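You operate a simulated robot arm through the tools that you are given. There is no shell and no other tool. Be economical: measure what you need, move in short steps, check, and stop when the job is done.

Carry out the task below with a simulated robot arm. There is one attempt and no reset: what you move stays moved.

TASK
Gauge the pouch on the small sliding tray and sort it.
Fine: over 26 mm it goes in HELD, else in GOOD; lower the plunger on it, raise it again, and bring that tray back to the middle; the other pouches stay.
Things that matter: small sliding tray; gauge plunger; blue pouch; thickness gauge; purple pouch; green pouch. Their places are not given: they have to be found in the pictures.

It is judged by the outcome, as a careful person would: the job done as asked, and still so three seconds after it is handed in. It fails if anything else is knocked over, pushed out of place, dropped, spilled or broken.

THE ROBOT
A 7-joint arm with a two-finger parallel gripper, fixed in place. Base frame: the origin is at the foot of the arm, x ahead of it, y to its left, z up. Lengths are in mm, angles in degrees, forces in N, time in s.
Its first joint turns from -66.0 to 66.0 degrees. Payload 2.4 kg.
Tool frame: the origin (TCP) lies between the finger pads and is the grasp point; the fingertips stand 30 mm ahead of it; z points along the fingers, y is the line along which they close. The gripper opens to 94 mm. The fingers are 28 mm wide and 10 mm thick; the gripper's body (50 by 96 mm) begins 55 mm behind the TCP.
Orientation is told as [roll, pitch, yaw] about the base's x, y, z axes, in that order, counted from this pose: with the fingers straight down and closing along the base's y, the tool's x points along the base's -x, its y along +y and its z along -z.

THE INTERFACE
- The arm moves only by the tool servo_tool. Its argument "deltas" is a list of rows, each an object of numbers (a shift or turn left out is 0, a gripper value left out holds the last): "x", "y", "z": the shift along the tool's x, y, z in mm; "ax", "ay", "az": the turn, a rotation vector about the tool's x, y, z in degrees; "claw": the opening, from 0 (shut) to 1 (fully open). In form: [{"x": .., "y": .., "z": .., "ax": .., "ay": .., "az": .., "claw": ..}, ...]. A call has 1 to 20 rows; each row shifts and turns the commanded pose from where the row before left it, along the tool's axes as they then stand. A row lasts 0.2 s, in which the tool goes at most 50 mm and 8.6 degrees; a call with a longer step from one row to the next is refused whole, and so is a gripper value outside its range. A pose out of reach is approached as far as the arm can. The call stops where the force on the tool passes 60 N (or 10 N more than at its start, if that is more) or the arm is blocked; 0.2 s more then pass. The fingers move at their own pace (about 153 mm/s each) and stop on an object; they squeeze with about 39 N. The grip force told is the motor's: it shows also when the fingers shut on nothing. Time passes only in rows, and 0.2 s behind the last, so rows that do not move let the fingers close. It gives the time, the measured TCP pose, the force on the tool (base axes), the opening and the grip force at its end, in the units of the frame above (readings bear some noise).
- Cameras (640 x 400 px; columns grow to the right, rows downward): "scene" is fixed at [45.5, 472.9, 1464.3]; the picture's right is [-0.71, -0.70, 0.00], its down [-0.27, 0.27, -0.93] and it looks along [0.65, -0.66, -0.38] (base axes); focal length 315 px, centre (320, 200). "wrist" rides on the gripper at [-37, 0, -58] in the tool frame; the picture's right is [0.00, -1.00, 0.00], its down [0.97, 0.00, -0.24] and it looks along [0.24, 0.00, 0.97] (tool axes); focal length 218 px, centre (320, 200).
- get_image(camera): a new picture of that camera. No time passes.
- point_at(camera, pixels): for up to 12 pixels [column, row] of the newest picture of that camera ("zoom" is the newest enlarged one), the place [x, y, z] in the base frame of the surface seen there, good to about 2 mm. No time passes.
- zoom(camera, box): a new picture of the part [left, top, right, bottom] of that camera's present view, enlarged. No time passes.
- hand_in(): hands the job in; it is judged then, once.

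Work in short steps. Measure before you move; look again where a grasp or a placing could have gone wrong, and mend it. You have 80 turns and 34 pictures in all, those below and enlarged ones among them. Open the gripper and draw the arm clear of the work before you hand the job in, unless the task says otherwise; then end with one line.

The tools are called after "Emit:" as name(argument=value, ...) on one line, values as JSON. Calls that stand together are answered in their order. servo_tool: Moves the arm, as the interface text tells. Its arguments: {"type":"object","properties":{"deltas":{"type":"array","items":{"type":"object","properties":{"x":{"type":"number"},"y":{"type":"number"},"z":{"type":"number"},"ax":{"type":"number"},"ay":{"type":"number"},"az":{"type":"number"},"claw":{"type":"number"}}}}},"required":["deltas"]} The other tools are called the same way: get_image (camera) takes a picture; point_at (camera, pixels) gives the place of the surface under pixels of a picture; zoom (camera, box) takes an enlarged picture of a part of a camera's view; hand_in () hands the job in.

At the start:

```text
t: 0.0
ee_pos: [296.9, -130.7, 1204.2]
orientation: [0.0, 0.0, 0.0]
wrist_force: [1.0, 0.6, 0.3]
finger_gap: 94.0
gripper_force: 0.0
```

scene: 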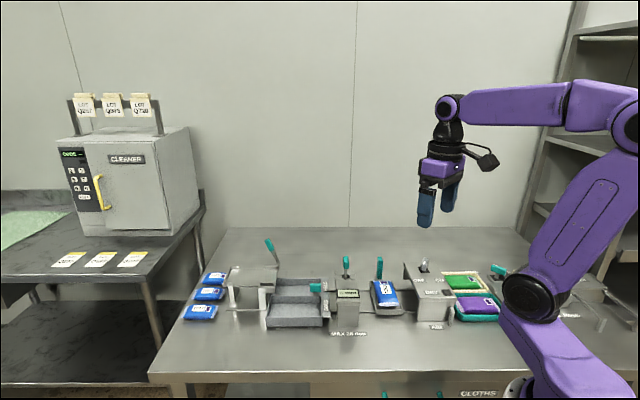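
wrist: 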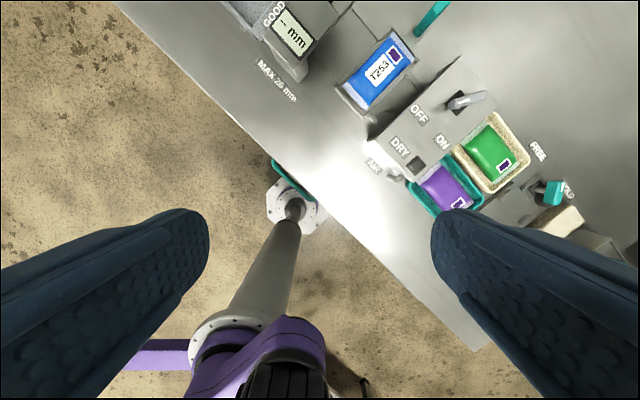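

The table shows a gauge, trays and pouches, all small in the picture. I enlarge the work area to see the details.

Emit:
zoom(camera="scene", box=[170, 225, 410, 375])

Emit:
zoom(camera="scene", box=[360, 225, 640, 400])

```text
2.67 times, centred on (290, 300) of scene
```

zoom: 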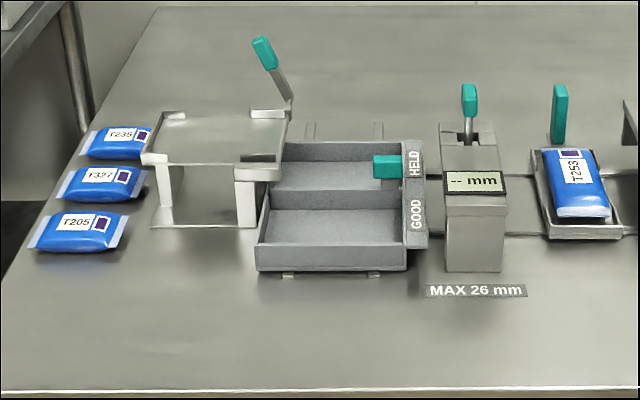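

```text
2.29 times, centred on (500, 312) of scene
```

zoom: 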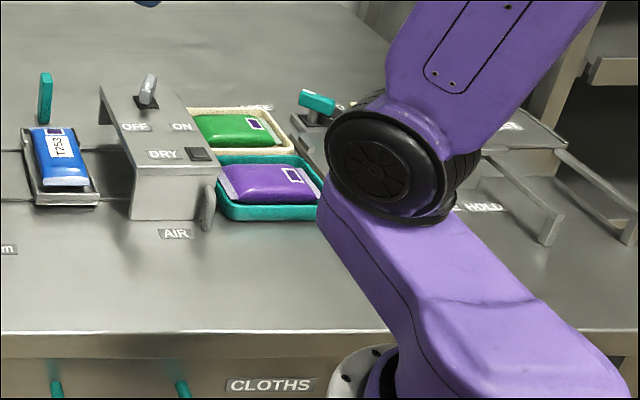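

The gauge (display "-- mm") sits left of the small tray carrying blue pouch T253, which runs on a rail. I measure the key points.

Emit:
zoom(camera="scene", box=[260, 235, 440, 348])

Emit:
point_at(camera="scene", pixels=[[379, 260], [379, 276], [346, 258], [346, 272], [345, 282], [348, 294], [386, 295], [315, 287], [300, 310], [300, 292], [270, 245], [411, 313]])

```text
3.54 times, centred on (350, 292) of scene
```

zoom: 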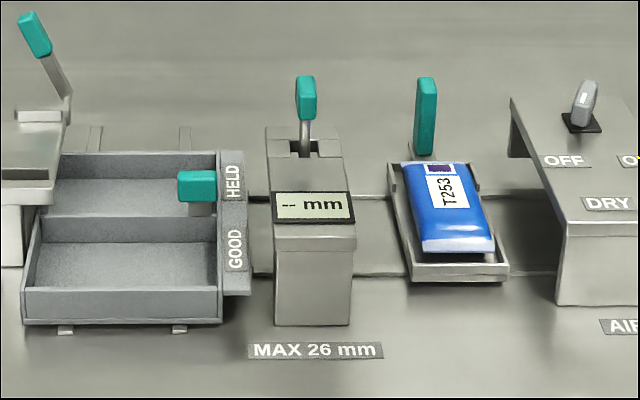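

```text
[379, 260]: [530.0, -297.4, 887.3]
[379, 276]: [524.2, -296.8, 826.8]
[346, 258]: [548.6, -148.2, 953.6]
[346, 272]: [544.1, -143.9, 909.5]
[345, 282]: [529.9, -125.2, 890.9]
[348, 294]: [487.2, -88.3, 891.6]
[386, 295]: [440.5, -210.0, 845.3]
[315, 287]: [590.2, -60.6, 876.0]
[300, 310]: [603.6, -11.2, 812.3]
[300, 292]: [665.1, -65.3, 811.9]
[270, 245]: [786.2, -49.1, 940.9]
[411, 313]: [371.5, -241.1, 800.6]
```

The station is turned about 45° in the base frame (rail runs along about (-0.71,-0.70)). I move the wrist camera over it with yaw -45 for a closer look.

Emit:
servo_tool(deltas=[{"x": -36.6, "y": -11.8, "z": 24.8}, {"x": -36.6, "y": -11.8, "z": 24.8}, {"x": -36.6, "y": -11.8, "z": 24.8}, {"x": -36.6, "y": -11.8, "z": 24.8}, {"x": -36.6, "y": -11.8, "z": 24.8}, {"az": 7.5}, {"az": 7.5}, {"az": 7.5}, {"az": 7.5}, {"az": 7.5}, {"az": 7.5}, {}])

Emit:
get_image(camera="wrist")

```text
t: 2.6
ee_pos: [479.4, -189.1, 1079.0]
orientation: [-0.1, 0.0, -45.0]
wrist_force: [0.2, -0.5, 0.2]
finger_gap: 94.0
gripper_force: 0.0
```

```text
28 pictures are left
```

wrist: 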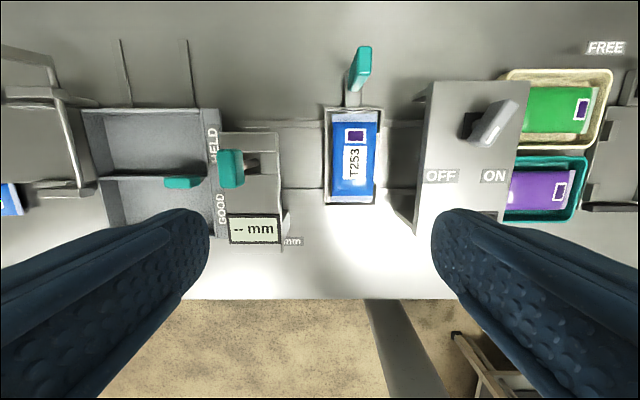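

This view aligns with the station: tray centred at (352,155), its handle at (360,68), gauge lever at (231,168), bins at left. I measure these.

Emit:
point_at(camera="wrist", pixels=[[364, 50], [357, 80], [352, 100], [353, 165], [326, 110], [378, 205], [231, 168], [253, 165], [262, 140], [155, 130], [140, 210], [180, 182]])

Emit:
point_at(camera="wrist", pixels=[[295, 150], [295, 115], [295, 188], [405, 150], [353, 115], [353, 195], [335, 155], [373, 155], [300, 90], [255, 230], [120, 60], [185, 60]])

Emit:
zoom(camera="wrist", box=[180, 30, 440, 260])

```text
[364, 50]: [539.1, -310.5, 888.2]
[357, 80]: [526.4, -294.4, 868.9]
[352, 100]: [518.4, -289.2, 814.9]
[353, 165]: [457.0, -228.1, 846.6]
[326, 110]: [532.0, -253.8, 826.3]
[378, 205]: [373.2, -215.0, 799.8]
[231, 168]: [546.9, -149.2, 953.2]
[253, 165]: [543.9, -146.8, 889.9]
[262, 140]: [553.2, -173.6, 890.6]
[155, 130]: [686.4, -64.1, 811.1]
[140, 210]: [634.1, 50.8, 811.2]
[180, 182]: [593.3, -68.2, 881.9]
```

```text
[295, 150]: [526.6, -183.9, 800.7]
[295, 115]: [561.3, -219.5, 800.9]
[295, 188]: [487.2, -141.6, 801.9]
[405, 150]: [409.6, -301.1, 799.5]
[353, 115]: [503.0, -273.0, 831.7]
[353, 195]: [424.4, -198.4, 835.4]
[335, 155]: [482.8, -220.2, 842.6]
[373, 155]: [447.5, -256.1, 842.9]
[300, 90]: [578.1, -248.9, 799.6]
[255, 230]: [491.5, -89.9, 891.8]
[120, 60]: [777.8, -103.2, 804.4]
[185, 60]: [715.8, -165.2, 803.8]
```

```text
1.74 times, centred on (310, 145) of wrist
```

zoom: 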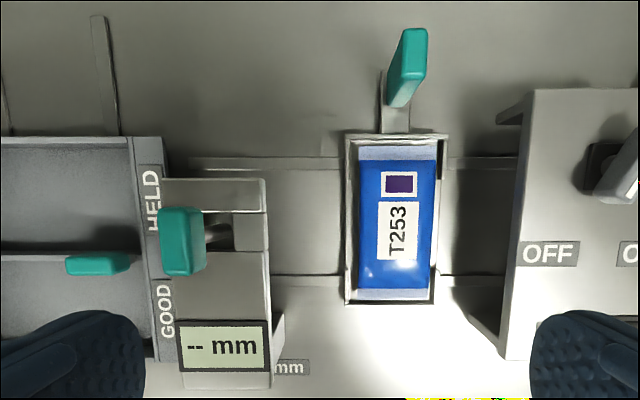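

Working frame: s=(x+y)/√2 (left), v=(x-y)/√2 (away). The tray is at s≈162, the gauge at s≈283, lever tip at z≈953. I need a closer look at the gauge lever and the opening under it.

Emit:
servo_tool(deltas=[{"x": -18, "y": 5, "z": 25}, {"x": -18, "y": 5, "z": 25}, {"x": -14, "y": 0, "z": 19}, {}])

Emit:
get_image(camera="wrist")

Emit:
zoom(camera="scene", box=[310, 245, 410, 345])

```text
t: 3.6
ee_pos: [521.9, -215.6, 1011.3]
orientation: [0.1, 0.0, -45.0]
wrist_force: [0.6, -0.5, 0.0]
finger_gap: 93.9
gripper_force: 0.1
```

```text
26 pictures are left
```

wrist: 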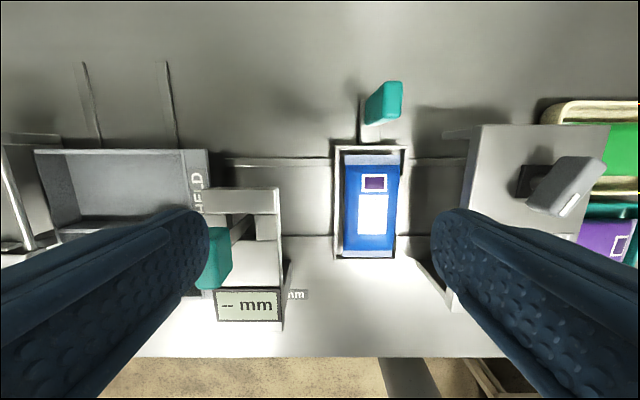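

```text
4.00 times, centred on (360, 295) of scene
```

zoom: 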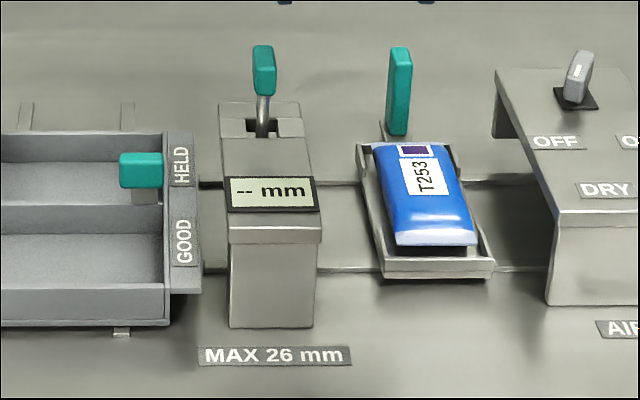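

Emit:
zoom(camera="wrist", box=[180, 170, 300, 330])

Emit:
point_at(camera="wrist", pixels=[[218, 240], [225, 270], [238, 228], [232, 235], [248, 225], [265, 228], [240, 200], [260, 255], [282, 190], [282, 320], [205, 195], [384, 100]])

```text
2.50 times, centred on (240, 250) of wrist
```

zoom: 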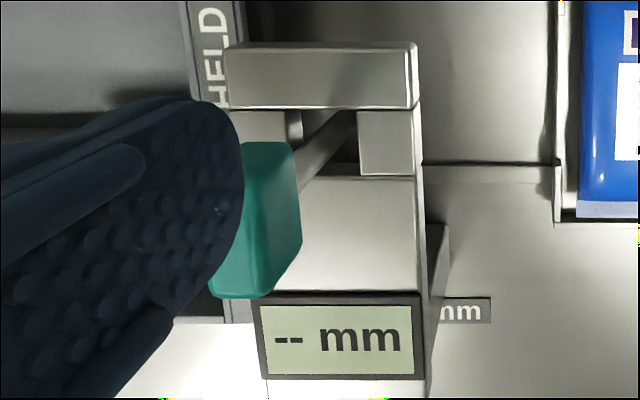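

```text
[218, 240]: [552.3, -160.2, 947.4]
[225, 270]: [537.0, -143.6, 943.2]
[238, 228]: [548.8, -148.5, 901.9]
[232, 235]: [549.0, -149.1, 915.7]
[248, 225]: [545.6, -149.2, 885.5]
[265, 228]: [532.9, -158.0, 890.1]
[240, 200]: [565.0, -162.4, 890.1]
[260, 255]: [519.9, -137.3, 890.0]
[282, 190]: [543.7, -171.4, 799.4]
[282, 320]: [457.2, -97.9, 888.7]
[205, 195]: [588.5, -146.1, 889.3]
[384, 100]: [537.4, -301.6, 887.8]
```

The tray handle is centred at about s=163, v=590, z 827–888. I go above it with a partly opened gripper and look down before gripping.

Emit:
servo_tool(deltas=[{"x": -34, "y": -27, "claw": 0.6}, {"x": -34, "y": -27}, {"z": 35}, {"z": 30}, {}])

Emit:
get_image(camera="wrist")

```text
t: 4.8
ee_pos: [534.8, -302.9, 948.3]
orientation: [-0.1, 0.0, -44.9]
wrist_force: [-0.1, 0.1, -0.3]
finger_gap: 56.3
gripper_force: 0.0
```

```text
23 pictures are left
```

wrist: 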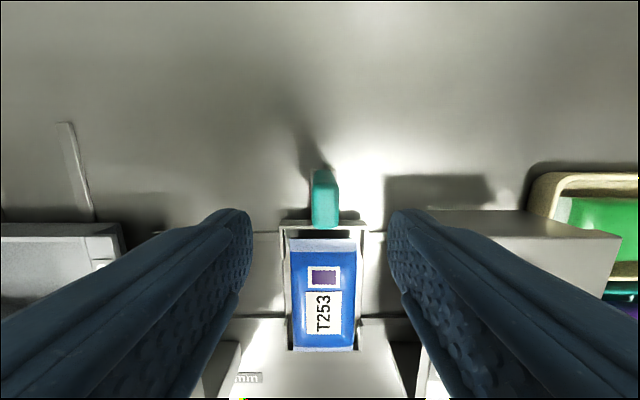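

The handle sits between the fingers (column 325 vs centre 320). I descend to z≈873 and close.

Emit:
servo_tool(deltas=[{"z": 25}, {"z": 25}, {"z": 25}, {}, {"claw": 0.0}, {}, {}])

```text
t: 6.4
ee_pos: [531.6, -304.4, 873.9]
orientation: [0.0, 0.0, -45.0]
wrist_force: [0.5, -1.1, -4.8]
finger_gap: 20.4
gripper_force: 45.2
```

Gripped (20 mm). I slide the tray toward the gauge (+s) in small steps.

Emit:
servo_tool(deltas=[{"y": 15}, {"y": 15}, {"y": 15}, {"y": 15}, {}])

Emit:
zoom(camera="scene", box=[310, 245, 410, 345])

```text
t: 7.6
ee_pos: [575.0, -259.8, 872.7]
orientation: [0.0, -0.2, -45.0]
wrist_force: [-2.1, 3.4, 27.2]
finger_gap: 20.7
gripper_force: 45.2
```

```text
4.00 times, centred on (360, 295) of scene
```

zoom: 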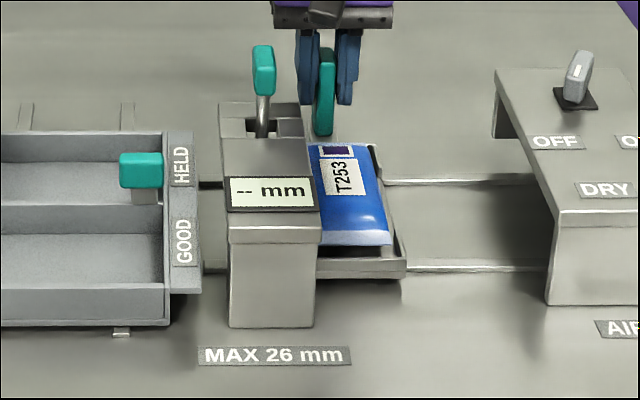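

The tray slides and the pouch enters beneath the gauge head. I continue, easing off a slight downward press.

Emit:
servo_tool(deltas=[{"y": 12, "z": -1}, {"y": 12}, {"y": 12}, {"y": 12}, {"y": 8}, {}])

Emit:
get_image(camera="wrist")

Emit:
zoom(camera="scene", box=[290, 245, 390, 345])

```text
t: 9.0
ee_pos: [613.9, -222.9, 873.0]
orientation: [0.1, -0.3, -45.0]
wrist_force: [3.4, -5.6, 24.1]
finger_gap: 20.4
gripper_force: 45.2
```

```text
21 pictures are left
```

wrist: 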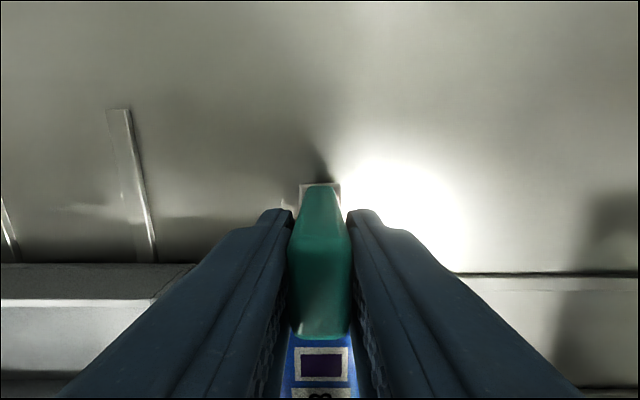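

```text
4.00 times, centred on (340, 295) of scene
```

zoom: 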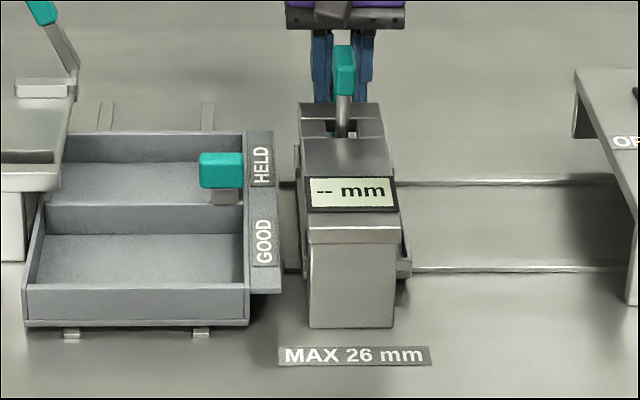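

The tray is nearly centred (s≈276.5; plunger rod at ≈281–283). I nudge 5 mm more, watching for a stop.

Emit:
servo_tool(deltas=[{"y": 3}, {"y": 2}, {}])

Emit:
point_at(camera="scene", pixels=[[375, 261], [374, 268], [377, 261], [391, 311], [376, 270], [300, 300]])

```text
t: 9.8
ee_pos: [617.8, -218.4, 872.8]
orientation: [0.1, -0.2, -44.9]
wrist_force: [1.5, -1.6, 24.2]
finger_gap: 20.2
gripper_force: 45.3
```

```text
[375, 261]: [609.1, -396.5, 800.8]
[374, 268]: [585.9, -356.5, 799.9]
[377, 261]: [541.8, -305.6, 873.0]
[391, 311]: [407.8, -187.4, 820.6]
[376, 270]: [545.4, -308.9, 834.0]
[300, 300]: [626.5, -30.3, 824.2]
```

Tray centred at s≈282. I release with a small opening and rise straight up, then look at the plunger knob.

Emit:
servo_tool(deltas=[{"claw": 0.42}, {}, {"z": -30}, {"z": -40}, {"z": -40}, {"z": -40}, {"x": 30}, {"x": 30}, {}])

Emit:
get_image(camera="wrist")

```text
t: 11.8
ee_pos: [576.0, -174.2, 1022.4]
orientation: [0.0, -0.1, -45.0]
wrist_force: [0.6, 0.6, -0.4]
finger_gap: 39.5
gripper_force: 0.1
```

```text
19 pictures are left
```

wrist: 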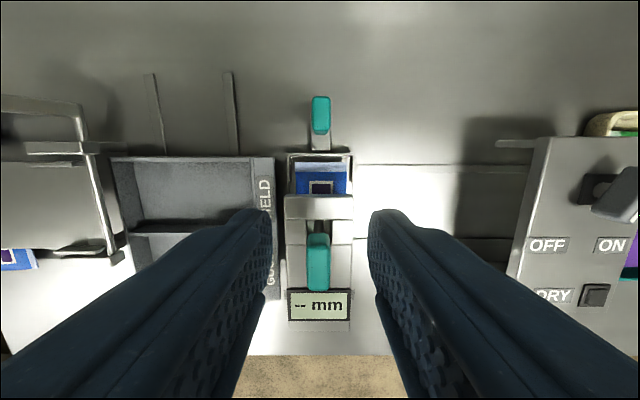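

Emit:
zoom(camera="wrist", box=[270, 140, 370, 330])

Emit:
point_at(camera="wrist", pixels=[[318, 240], [318, 260], [310, 260], [327, 260], [318, 285], [318, 225], [325, 226], [287, 205], [351, 205], [290, 152], [350, 152], [320, 100]])

```text
2.11 times, centred on (320, 235) of wrist
```

zoom: 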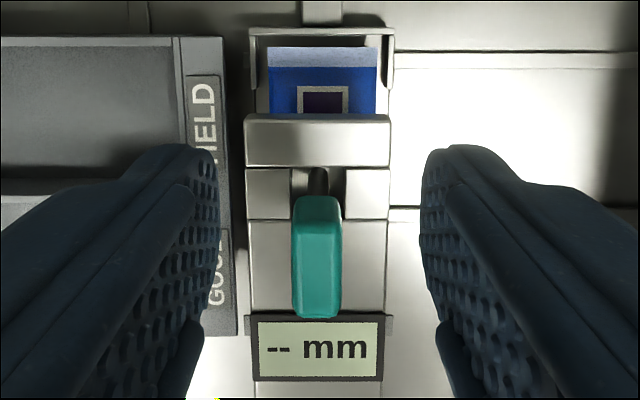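

```text
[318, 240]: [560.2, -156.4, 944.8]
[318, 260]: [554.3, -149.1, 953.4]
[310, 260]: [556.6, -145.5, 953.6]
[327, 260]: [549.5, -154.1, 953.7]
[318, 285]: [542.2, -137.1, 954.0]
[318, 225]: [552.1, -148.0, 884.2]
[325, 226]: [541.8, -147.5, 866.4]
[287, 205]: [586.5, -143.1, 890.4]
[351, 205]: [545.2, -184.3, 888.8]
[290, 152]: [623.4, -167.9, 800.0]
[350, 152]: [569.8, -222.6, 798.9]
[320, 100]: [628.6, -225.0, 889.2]
```

Knob top is z≈954, centred at s≈285, v≈493; tray handle also at s≈285, so the pouch is under the plunger. I grip the top of the knob.

Emit:
servo_tool(deltas=[{"x": 37.5, "y": 1}, {}, {"z": 30}, {"z": 30}, {}, {"claw": 0.0}, {}, {}])

```text
t: 13.6
ee_pos: [550.6, -148.2, 963.4]
orientation: [0.0, 0.0, -45.0]
wrist_force: [3.5, 1.9, -3.9]
finger_gap: 15.4
gripper_force: 44.8
```

The knob is gripped (15.4 mm). I press down in small steps and watch the readings and display.

Emit:
servo_tool(deltas=[{"z": 4}, {"z": 4}, {"z": 4}, {}])

Emit:
zoom(camera="scene", box=[290, 245, 390, 345])

```text
t: 14.6
ee_pos: [551.3, -148.0, 949.4]
orientation: [0.0, -0.2, -44.9]
wrist_force: [17.3, 2.0, -1.7]
finger_gap: 15.5
gripper_force: 45.1
```

```text
4.00 times, centred on (340, 295) of scene
```

zoom: 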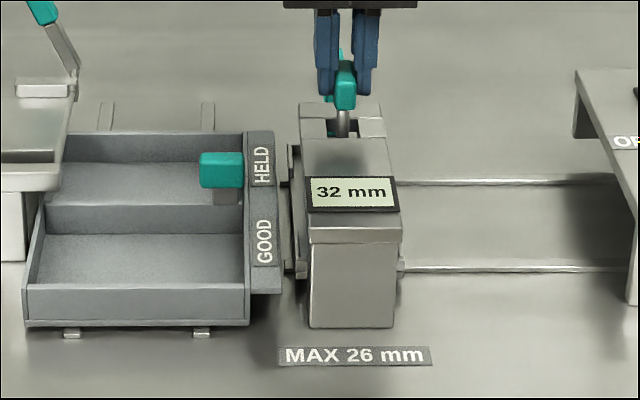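

The display shows 32 mm, but there is no downward resistance yet; I keep lowering until contact.

Emit:
servo_tool(deltas=[{"z": 2}, {"z": 2}, {}])

Emit:
zoom(camera="scene", box=[290, 245, 390, 345])

```text
t: 15.4
ee_pos: [551.0, -147.6, 947.4]
orientation: [0.2, -0.2, -44.9]
wrist_force: [5.3, 4.7, 35.0]
finger_gap: 15.6
gripper_force: 44.9
```

```text
4.00 times, centred on (340, 295) of scene
```

zoom: 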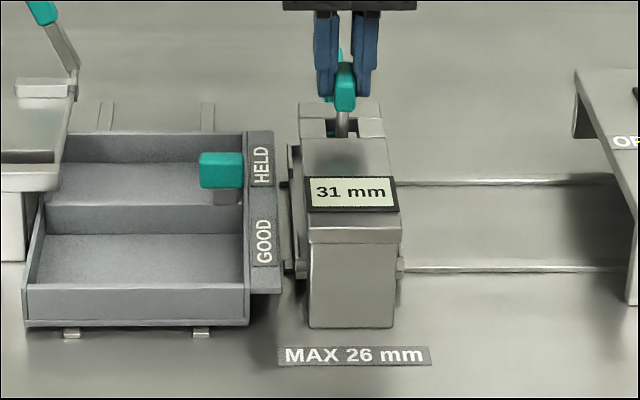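

Contact with about 35 N and a reading of 31 mm, over 26, so it goes to HELD. I raise the plunger back to its start height.

Emit:
servo_tool(deltas=[{"z": -5}, {"z": -5}, {"z": -5}, {"z": -2}, {}])

Emit:
zoom(camera="scene", box=[290, 245, 390, 345])

```text
t: 16.6
ee_pos: [550.0, -148.8, 962.2]
orientation: [0.1, -0.1, -44.9]
wrist_force: [17.2, 8.5, -2.5]
finger_gap: 15.5
gripper_force: 45.2
```

```text
4.00 times, centred on (340, 295) of scene
```

zoom: 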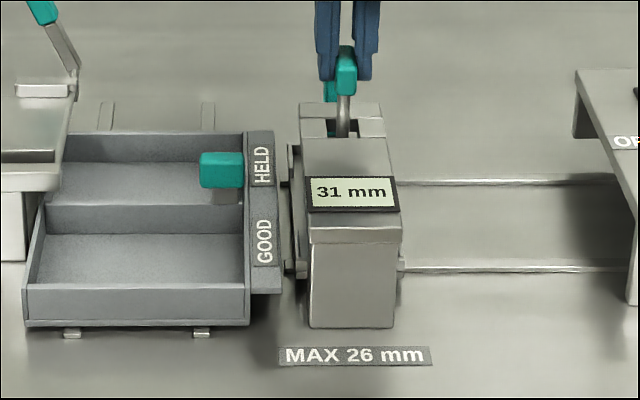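

The plunger is almost at its starting height. I lift 2 mm more, release, rise, and check it stays up.

Emit:
servo_tool(deltas=[{"z": -2}, {}, {"claw": 0.42}, {}, {"z": -30}, {"z": -30}, {"x": -37}, {}])

Emit:
get_image(camera="wrist")

Emit:
point_at(camera="wrist", pixels=[[318, 260], [318, 275], [320, 100], [320, 120]])

```text
t: 18.4
ee_pos: [574.7, -172.4, 1026.0]
orientation: [-0.1, 0.1, -45.0]
wrist_force: [0.2, -0.2, 1.0]
finger_gap: 39.1
gripper_force: 0.1
```

```text
14 pictures are left
```

wrist: 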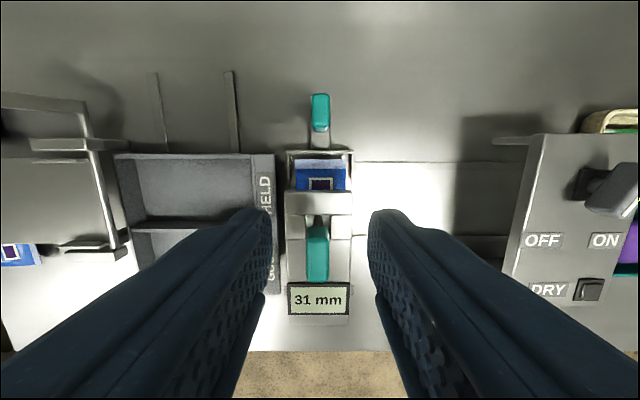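

```text
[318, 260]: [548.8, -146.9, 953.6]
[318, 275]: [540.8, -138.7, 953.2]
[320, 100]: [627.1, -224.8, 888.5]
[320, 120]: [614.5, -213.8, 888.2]
```

The plunger stays up (z≈954) with the 31 mm reading held. I regrip the tray handle at s≈284, v≈590.

Emit:
servo_tool(deltas=[{"x": -31}, {"x": -31}, {}, {"z": 40}, {"z": 40}, {"z": 40}, {"z": 29}, {}, {"claw": 0.0}, {}, {}])

```text
t: 20.8
ee_pos: [619.3, -218.3, 875.6]
orientation: [-0.1, 0.0, -45.1]
wrist_force: [1.3, 1.1, -6.4]
finger_gap: 20.4
gripper_force: 45.5
```

Gripped. I slide the tray back 121.5 mm to the middle.

Emit:
servo_tool(deltas=[{"y": -13.5}, {"y": -13.5}, {"y": -13.5}, {"y": -13.5}, {"y": -13.5}, {"y": -13.5}, {"y": -13.5}, {"y": -13.5}, {"y": -13.5}, {}, {}])

```text
t: 23.2
ee_pos: [533.0, -304.4, 876.5]
orientation: [0.0, -0.2, -44.9]
wrist_force: [0.5, -3.5, 21.4]
finger_gap: 20.2
gripper_force: 45.0
```

Tray is back at s≈161.6. I release, rise, and look at the pouch and the HELD bin.

Emit:
servo_tool(deltas=[{"claw": 0.5}, {}, {"z": -30}, {"z": -40}, {"z": -40}, {"z": -40}, {"x": 35, "y": 20, "claw": 1.0}, {"x": 35, "y": 20}, {}])

Emit:
get_image(camera="wrist")

```text
t: 25.2
ee_pos: [510.5, -227.1, 1026.8]
orientation: [0.0, 0.1, -44.9]
wrist_force: [0.0, 0.1, 0.7]
finger_gap: 93.8
gripper_force: 0.0
```

```text
13 pictures are left
```

wrist: 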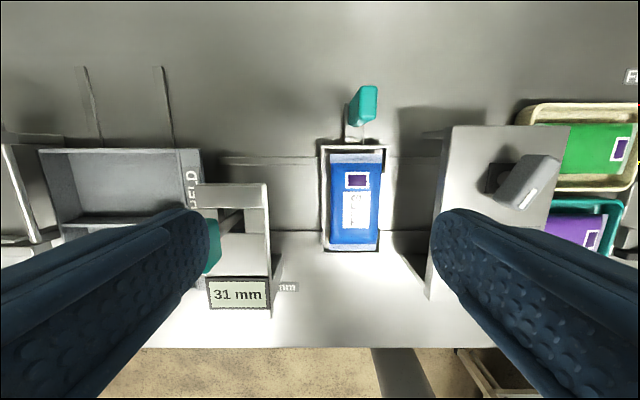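

Emit:
point_at(camera="wrist", pixels=[[368, 95], [355, 160], [355, 195], [355, 235], [335, 195], [376, 195], [321, 147], [386, 147], [327, 250], [381, 250], [330, 195], [382, 195]])

Emit:
point_at(camera="wrist", pixels=[[38, 150], [180, 150], [190, 165], [130, 180], [80, 170], [60, 225], [110, 217], [200, 155], [48, 230], [100, 215], [160, 200], [20, 145]])

Emit:
zoom(camera="wrist", box=[290, 70, 420, 270])

```text
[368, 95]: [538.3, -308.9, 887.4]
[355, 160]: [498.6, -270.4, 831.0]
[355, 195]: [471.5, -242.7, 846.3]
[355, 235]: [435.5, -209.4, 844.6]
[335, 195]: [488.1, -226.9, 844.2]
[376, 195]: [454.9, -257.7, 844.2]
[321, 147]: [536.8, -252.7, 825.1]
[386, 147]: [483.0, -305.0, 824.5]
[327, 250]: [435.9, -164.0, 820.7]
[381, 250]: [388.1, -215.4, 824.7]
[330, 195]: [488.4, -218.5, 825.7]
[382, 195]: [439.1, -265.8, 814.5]
```

```text
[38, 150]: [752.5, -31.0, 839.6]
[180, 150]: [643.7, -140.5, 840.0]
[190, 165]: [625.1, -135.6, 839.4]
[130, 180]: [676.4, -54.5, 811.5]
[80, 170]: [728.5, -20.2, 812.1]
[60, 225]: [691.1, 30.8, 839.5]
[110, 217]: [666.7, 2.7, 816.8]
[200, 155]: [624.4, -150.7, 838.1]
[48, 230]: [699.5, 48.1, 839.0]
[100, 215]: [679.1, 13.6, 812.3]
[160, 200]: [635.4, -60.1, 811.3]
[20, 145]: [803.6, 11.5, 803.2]
```

```text
2.00 times, centred on (355, 170) of wrist
```

zoom: 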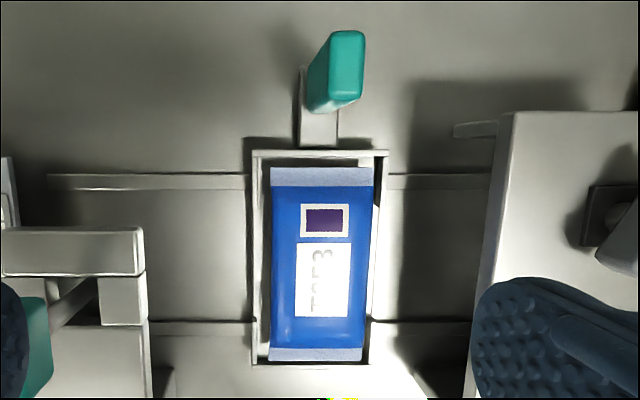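

Emit:
zoom(camera="scene", box=[350, 260, 430, 330])

Emit:
point_at(camera="zoom", pixels=[[200, 280], [260, 130], [150, 200], [160, 260], [185, 330], [230, 380], [455, 330], [430, 250], [300, 280], [300, 350], [180, 160], [240, 250]])

```text
5.71 times, centred on (390, 295) of scene
```

zoom: 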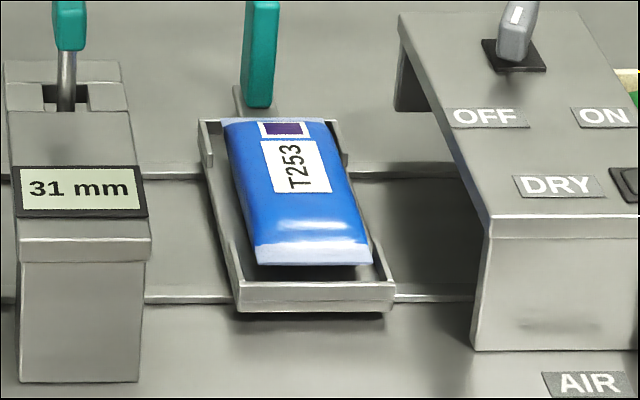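

```text
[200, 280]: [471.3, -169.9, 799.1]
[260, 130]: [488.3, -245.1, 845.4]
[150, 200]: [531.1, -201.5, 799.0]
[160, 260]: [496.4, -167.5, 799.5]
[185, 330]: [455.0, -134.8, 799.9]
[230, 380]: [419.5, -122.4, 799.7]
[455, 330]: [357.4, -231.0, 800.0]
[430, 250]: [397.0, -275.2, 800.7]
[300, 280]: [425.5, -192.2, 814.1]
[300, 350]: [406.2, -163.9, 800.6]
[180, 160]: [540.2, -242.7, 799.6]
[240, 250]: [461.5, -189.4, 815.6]
```

The tray's side walls are cut away mid-length, so the fingers can reach the pouch sides; floor z≈815. HELD interior is about s 358–508, v 470–552 (82 mm deep), so the 120 mm pouch must be turned 90°. I check the dryer edge and the bin handle for clearance.

Emit:
point_at(camera="wrist", pixels=[[452, 130], [436, 195], [440, 134], [391, 200], [318, 200]])

Emit:
point_at(camera="scene", pixels=[[311, 285], [320, 285], [311, 290], [320, 290], [316, 283], [316, 298], [322, 300], [305, 300]])

Emit:
zoom(camera="scene", box=[220, 240, 350, 340])

```text
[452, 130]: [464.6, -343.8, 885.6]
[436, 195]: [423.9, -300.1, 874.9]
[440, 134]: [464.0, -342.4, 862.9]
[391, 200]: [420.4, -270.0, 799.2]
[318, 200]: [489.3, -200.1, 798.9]
```

```text
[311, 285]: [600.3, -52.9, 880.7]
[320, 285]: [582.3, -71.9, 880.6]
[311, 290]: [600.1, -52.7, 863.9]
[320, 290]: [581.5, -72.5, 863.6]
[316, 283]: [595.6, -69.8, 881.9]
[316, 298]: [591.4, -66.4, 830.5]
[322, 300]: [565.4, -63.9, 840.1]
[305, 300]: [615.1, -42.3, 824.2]
```

```text
4.00 times, centred on (285, 290) of scene
```

zoom: 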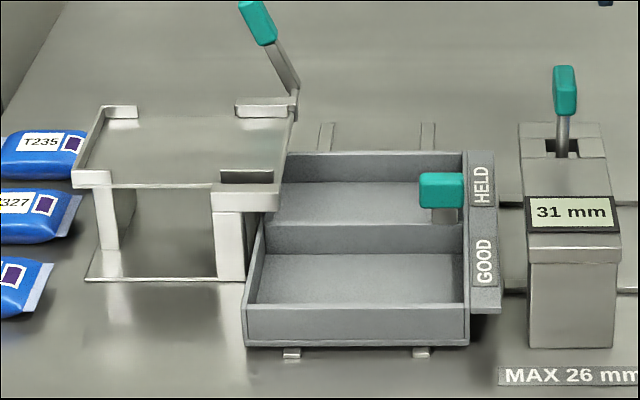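

Clearances are fine (dryer edge s≈85, bin handle s 360–387, v 461–473). I go over the pouch at s=162, v=476 and descend with the gripper open 80 mm.

Emit:
servo_tool(deltas=[{"x": 22.8, "y": -19, "claw": 0.85}, {"x": 22.8, "y": -19}, {"z": 40}, {"z": 40}, {"z": 30}, {}])

Emit:
get_image(camera="wrist")

```text
t: 26.6
ee_pos: [452.5, -221.5, 914.8]
orientation: [0.0, 0.0, -45.0]
wrist_force: [-1.0, -0.5, 0.1]
finger_gap: 80.1
gripper_force: 0.2
```

```text
9 pictures are left
```

wrist: 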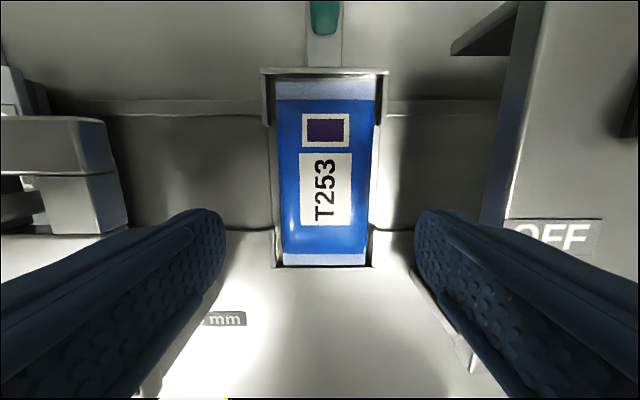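

The pouch is centred between the fingers, and the wall cut-out (rows 125–230) spans v≈455–526. I descend to z≈851 and close.

Emit:
servo_tool(deltas=[{"z": 25, "y": -1}, {"z": 20}, {"z": 12}, {"z": 7}, {}, {"claw": 0.0}, {}, {}, {}])

```text
t: 28.6
ee_pos: [451.4, -221.7, 851.0]
orientation: [0.0, -0.1, -44.9]
wrist_force: [-0.2, 0.2, 0.8]
finger_gap: 59.2
gripper_force: 39.0
```

The pouch is gripped at 59 mm. I lift straight up and check.

Emit:
servo_tool(deltas=[{"z": -15}, {"z": -20}, {"z": -30}, {"z": -30}, {"z": -30}, {"z": -30}, {"z": -30}, {}])

Emit:
get_image(camera="wrist")

```text
t: 30.4
ee_pos: [453.0, -221.3, 1035.0]
orientation: [-0.1, 0.0, -44.9]
wrist_force: [0.0, -0.5, -0.6]
finger_gap: 59.1
gripper_force: 38.2
```

```text
8 pictures are left
```

wrist: 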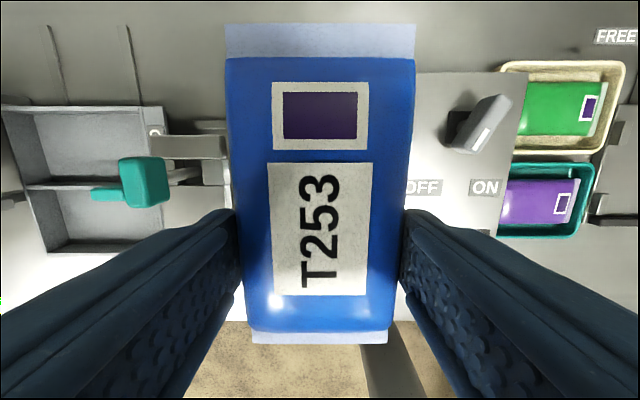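

Held level. I measure the HELD bin's inner limits in this clear view.

Emit:
point_at(camera="wrist", pixels=[[90, 104], [90, 108], [90, 112], [90, 117], [90, 172], [90, 177], [90, 181], [90, 185], [8, 115], [14, 120], [134, 120], [141, 120]])

Emit:
zoom(camera="wrist", box=[0, 80, 180, 260])

```text
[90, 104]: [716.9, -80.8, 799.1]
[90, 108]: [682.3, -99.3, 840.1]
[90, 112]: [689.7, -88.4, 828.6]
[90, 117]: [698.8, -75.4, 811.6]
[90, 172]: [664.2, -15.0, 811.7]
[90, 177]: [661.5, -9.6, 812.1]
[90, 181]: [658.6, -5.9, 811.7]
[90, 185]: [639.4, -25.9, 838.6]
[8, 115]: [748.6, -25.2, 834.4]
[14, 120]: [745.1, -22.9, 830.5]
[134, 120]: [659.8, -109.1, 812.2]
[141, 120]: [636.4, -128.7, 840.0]
```

```text
2.22 times, centred on (90, 170) of wrist
```

zoom: 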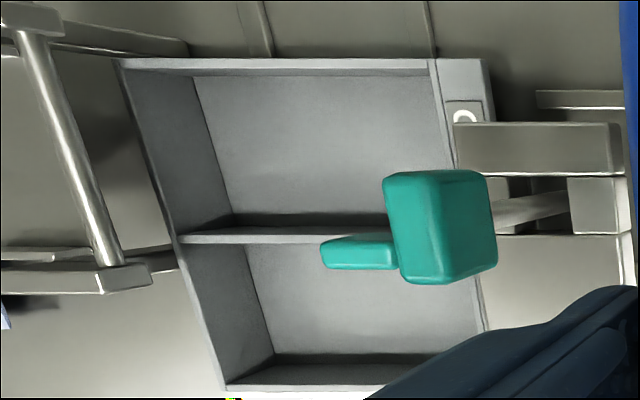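

Interior v is about 470–550 and the gripped fingers span 79 mm, so I will release with the fingertips just above the rim (z≈842) rather than squeeze them in. First I turn the pouch 90° at this safe height, and then travel over the gauge to s≈417, v≈510.

Emit:
servo_tool(deltas=[{"az": -7.5}, {"az": -7.5}, {"az": -7.5}, {"az": -7.5}, {"az": -7.5}, {"az": -7.5}, {"az": -7.5}, {"az": -7.5}, {"az": -7.5}, {"az": -7.5}, {"az": -7.5}, {"az": -7.5}, {}])

Emit:
servo_tool(deltas=[{"x": -30, "y": -4}, {"x": -32, "y": -4}, {"x": -32, "y": -4}, {"x": -32, "y": -4}, {"x": -32, "y": -4}, {"x": -32, "y": -4}, {"x": -32, "y": -5}, {"x": -31, "y": -4.5}, {}, {}])

```text
t: 33.2
ee_pos: [452.6, -222.1, 1036.3]
orientation: [-0.1, 0.0, 45.0]
wrist_force: [-1.0, 0.0, -1.5]
finger_gap: 59.0
gripper_force: 38.9
```

```text
t: 35.4
ee_pos: [654.5, -66.5, 1036.1]
orientation: [0.0, 0.0, 44.9]
wrist_force: [-0.2, -0.3, -1.2]
finger_gap: 59.3
gripper_force: 38.9
```

Reached s≈416, v≈510. I lower partway and look.

Emit:
servo_tool(deltas=[{"z": 35}, {"z": 35}, {"z": 30}, {"z": 20}, {}])

Emit:
get_image(camera="wrist")

Emit:
zoom(camera="scene", box=[240, 220, 370, 340])

```text
t: 36.6
ee_pos: [654.6, -65.7, 917.8]
orientation: [-0.1, 0.1, 45.0]
wrist_force: [-0.5, -0.1, -1.3]
finger_gap: 59.3
gripper_force: 39.1
```

```text
6 pictures are left
```

wrist: 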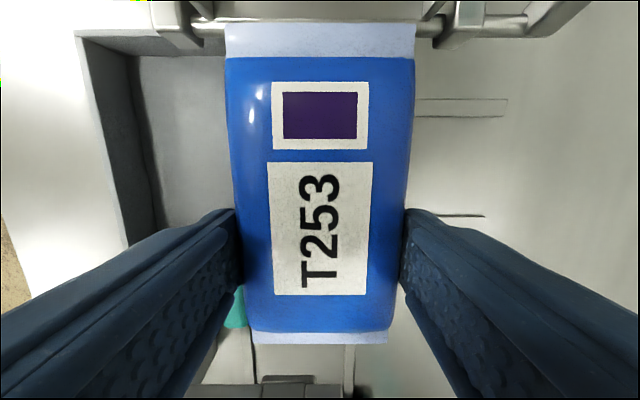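

```text
3.33 times, centred on (305, 280) of scene
```

zoom: 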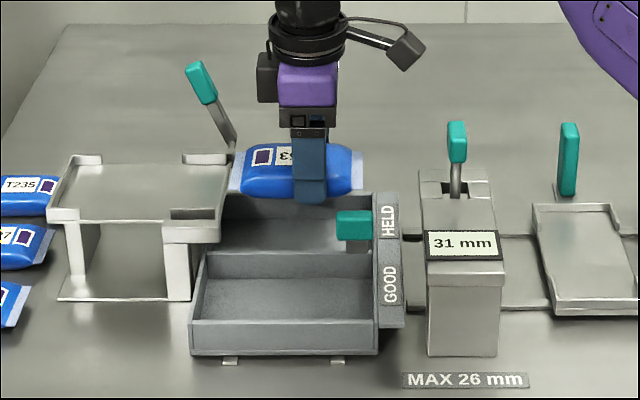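

The picture shows a bar of the left frame near the pouch's far end (row ~25). I measure its place before lowering further.

Emit:
point_at(camera="wrist", pixels=[[500, 28], [440, 40], [210, 28], [465, 45], [180, 45], [320, 27], [320, 335], [240, 345], [350, 370], [235, 310], [290, 380], [80, 35]])

```text
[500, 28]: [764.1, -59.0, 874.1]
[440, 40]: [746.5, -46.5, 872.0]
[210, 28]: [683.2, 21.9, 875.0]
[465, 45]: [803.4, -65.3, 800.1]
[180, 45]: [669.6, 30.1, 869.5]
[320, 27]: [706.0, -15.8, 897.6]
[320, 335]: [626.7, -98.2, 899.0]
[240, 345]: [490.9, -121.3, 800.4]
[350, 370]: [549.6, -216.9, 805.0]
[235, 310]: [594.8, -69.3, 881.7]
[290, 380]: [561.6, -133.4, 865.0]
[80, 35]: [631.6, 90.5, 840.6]
```

The bar is at s≥494 and the pouch spans s 371–490, bin wall at 358: I shift 5 mm toward -s for even clearance, and lower to fingertips just above the rim.

Emit:
servo_tool(deltas=[{"x": 5}, {"z": 15}, {"z": 15}, {"z": 10}, {"z": 5}, {}])

Emit:
zoom(camera="scene", box=[250, 250, 350, 330])

```text
t: 38.0
ee_pos: [652.2, -70.7, 871.3]
orientation: [0.0, 0.0, 45.0]
wrist_force: [0.1, 0.3, -0.1]
finger_gap: 59.1
gripper_force: 38.5
```

```text
5.00 times, centred on (300, 290) of scene
```

zoom: 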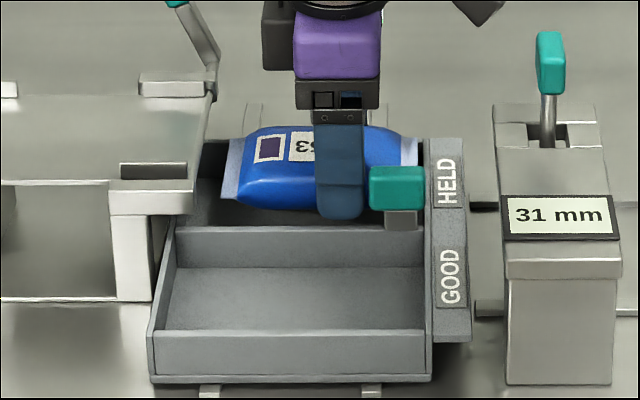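

The pouch is over HELD, aligned within the walls, with tips at rim height. I release it and rise straight up.

Emit:
servo_tool(deltas=[{"claw": 0.67}, {"claw": 0.72}, {"claw": 0.78}, {}, {"z": -20}, {"z": -40}, {"z": -40}, {"z": -40}, {"z": -30}, {}])

Emit:
get_image(camera="wrist")

```text
t: 40.2
ee_pos: [652.2, -69.8, 1042.6]
orientation: [-0.1, -0.1, 45.0]
wrist_force: [0.0, 0.4, 0.0]
finger_gap: 73.2
gripper_force: 0.1
```

```text
3 pictures are left
```

wrist: 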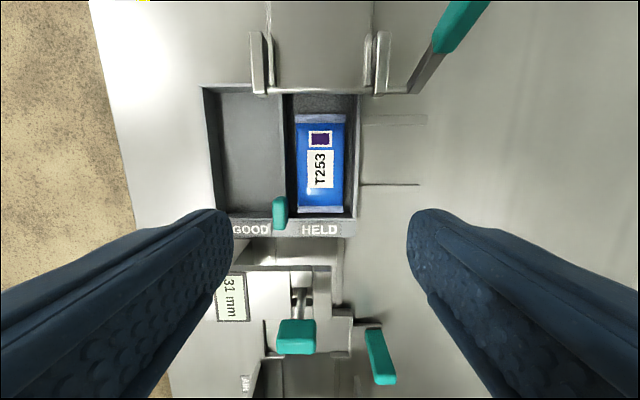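

The pouch lies flat in HELD. I draw the arm up and away, then take a final look.

Emit:
servo_tool(deltas=[{"z": -45}, {"z": -45}, {"z": -30}, {"x": 35, "y": 20}, {"x": 35, "y": 20}, {"x": 35, "y": 20}, {"x": 35, "y": 20}, {"x": 35, "y": 20, "claw": 1.0}, {"x": 35, "y": 20}, {}, {}])

Emit:
zoom(camera="scene", box=[170, 215, 530, 375])

```text
t: 42.6
ee_pos: [403.8, -130.1, 1162.8]
orientation: [0.0, 0.1, 45.0]
wrist_force: [-0.1, 0.1, 0.1]
finger_gap: 93.9
gripper_force: 0.0
out of reach, approached as far as the arm can: row 3
```

```text
1.78 times, centred on (350, 295) of scene
```

zoom: 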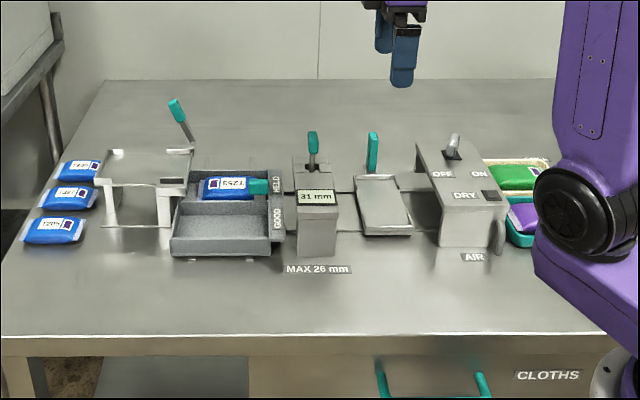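

Everything is in place: the pouch is in HELD, the plunger is up, the tray is in the middle, and the other pouches haven't moved. I hand in.

Emit:
hand_in()

```text
The job is handed in.
```

The blue pouch T253 measured 31 mm, over the 26 mm limit, so it is in HELD; I let it fall about 25 mm into the bin because the fingers did not fit between its walls. The plunger is raised, the tray is back in the middle, and the other pouches were not touched.
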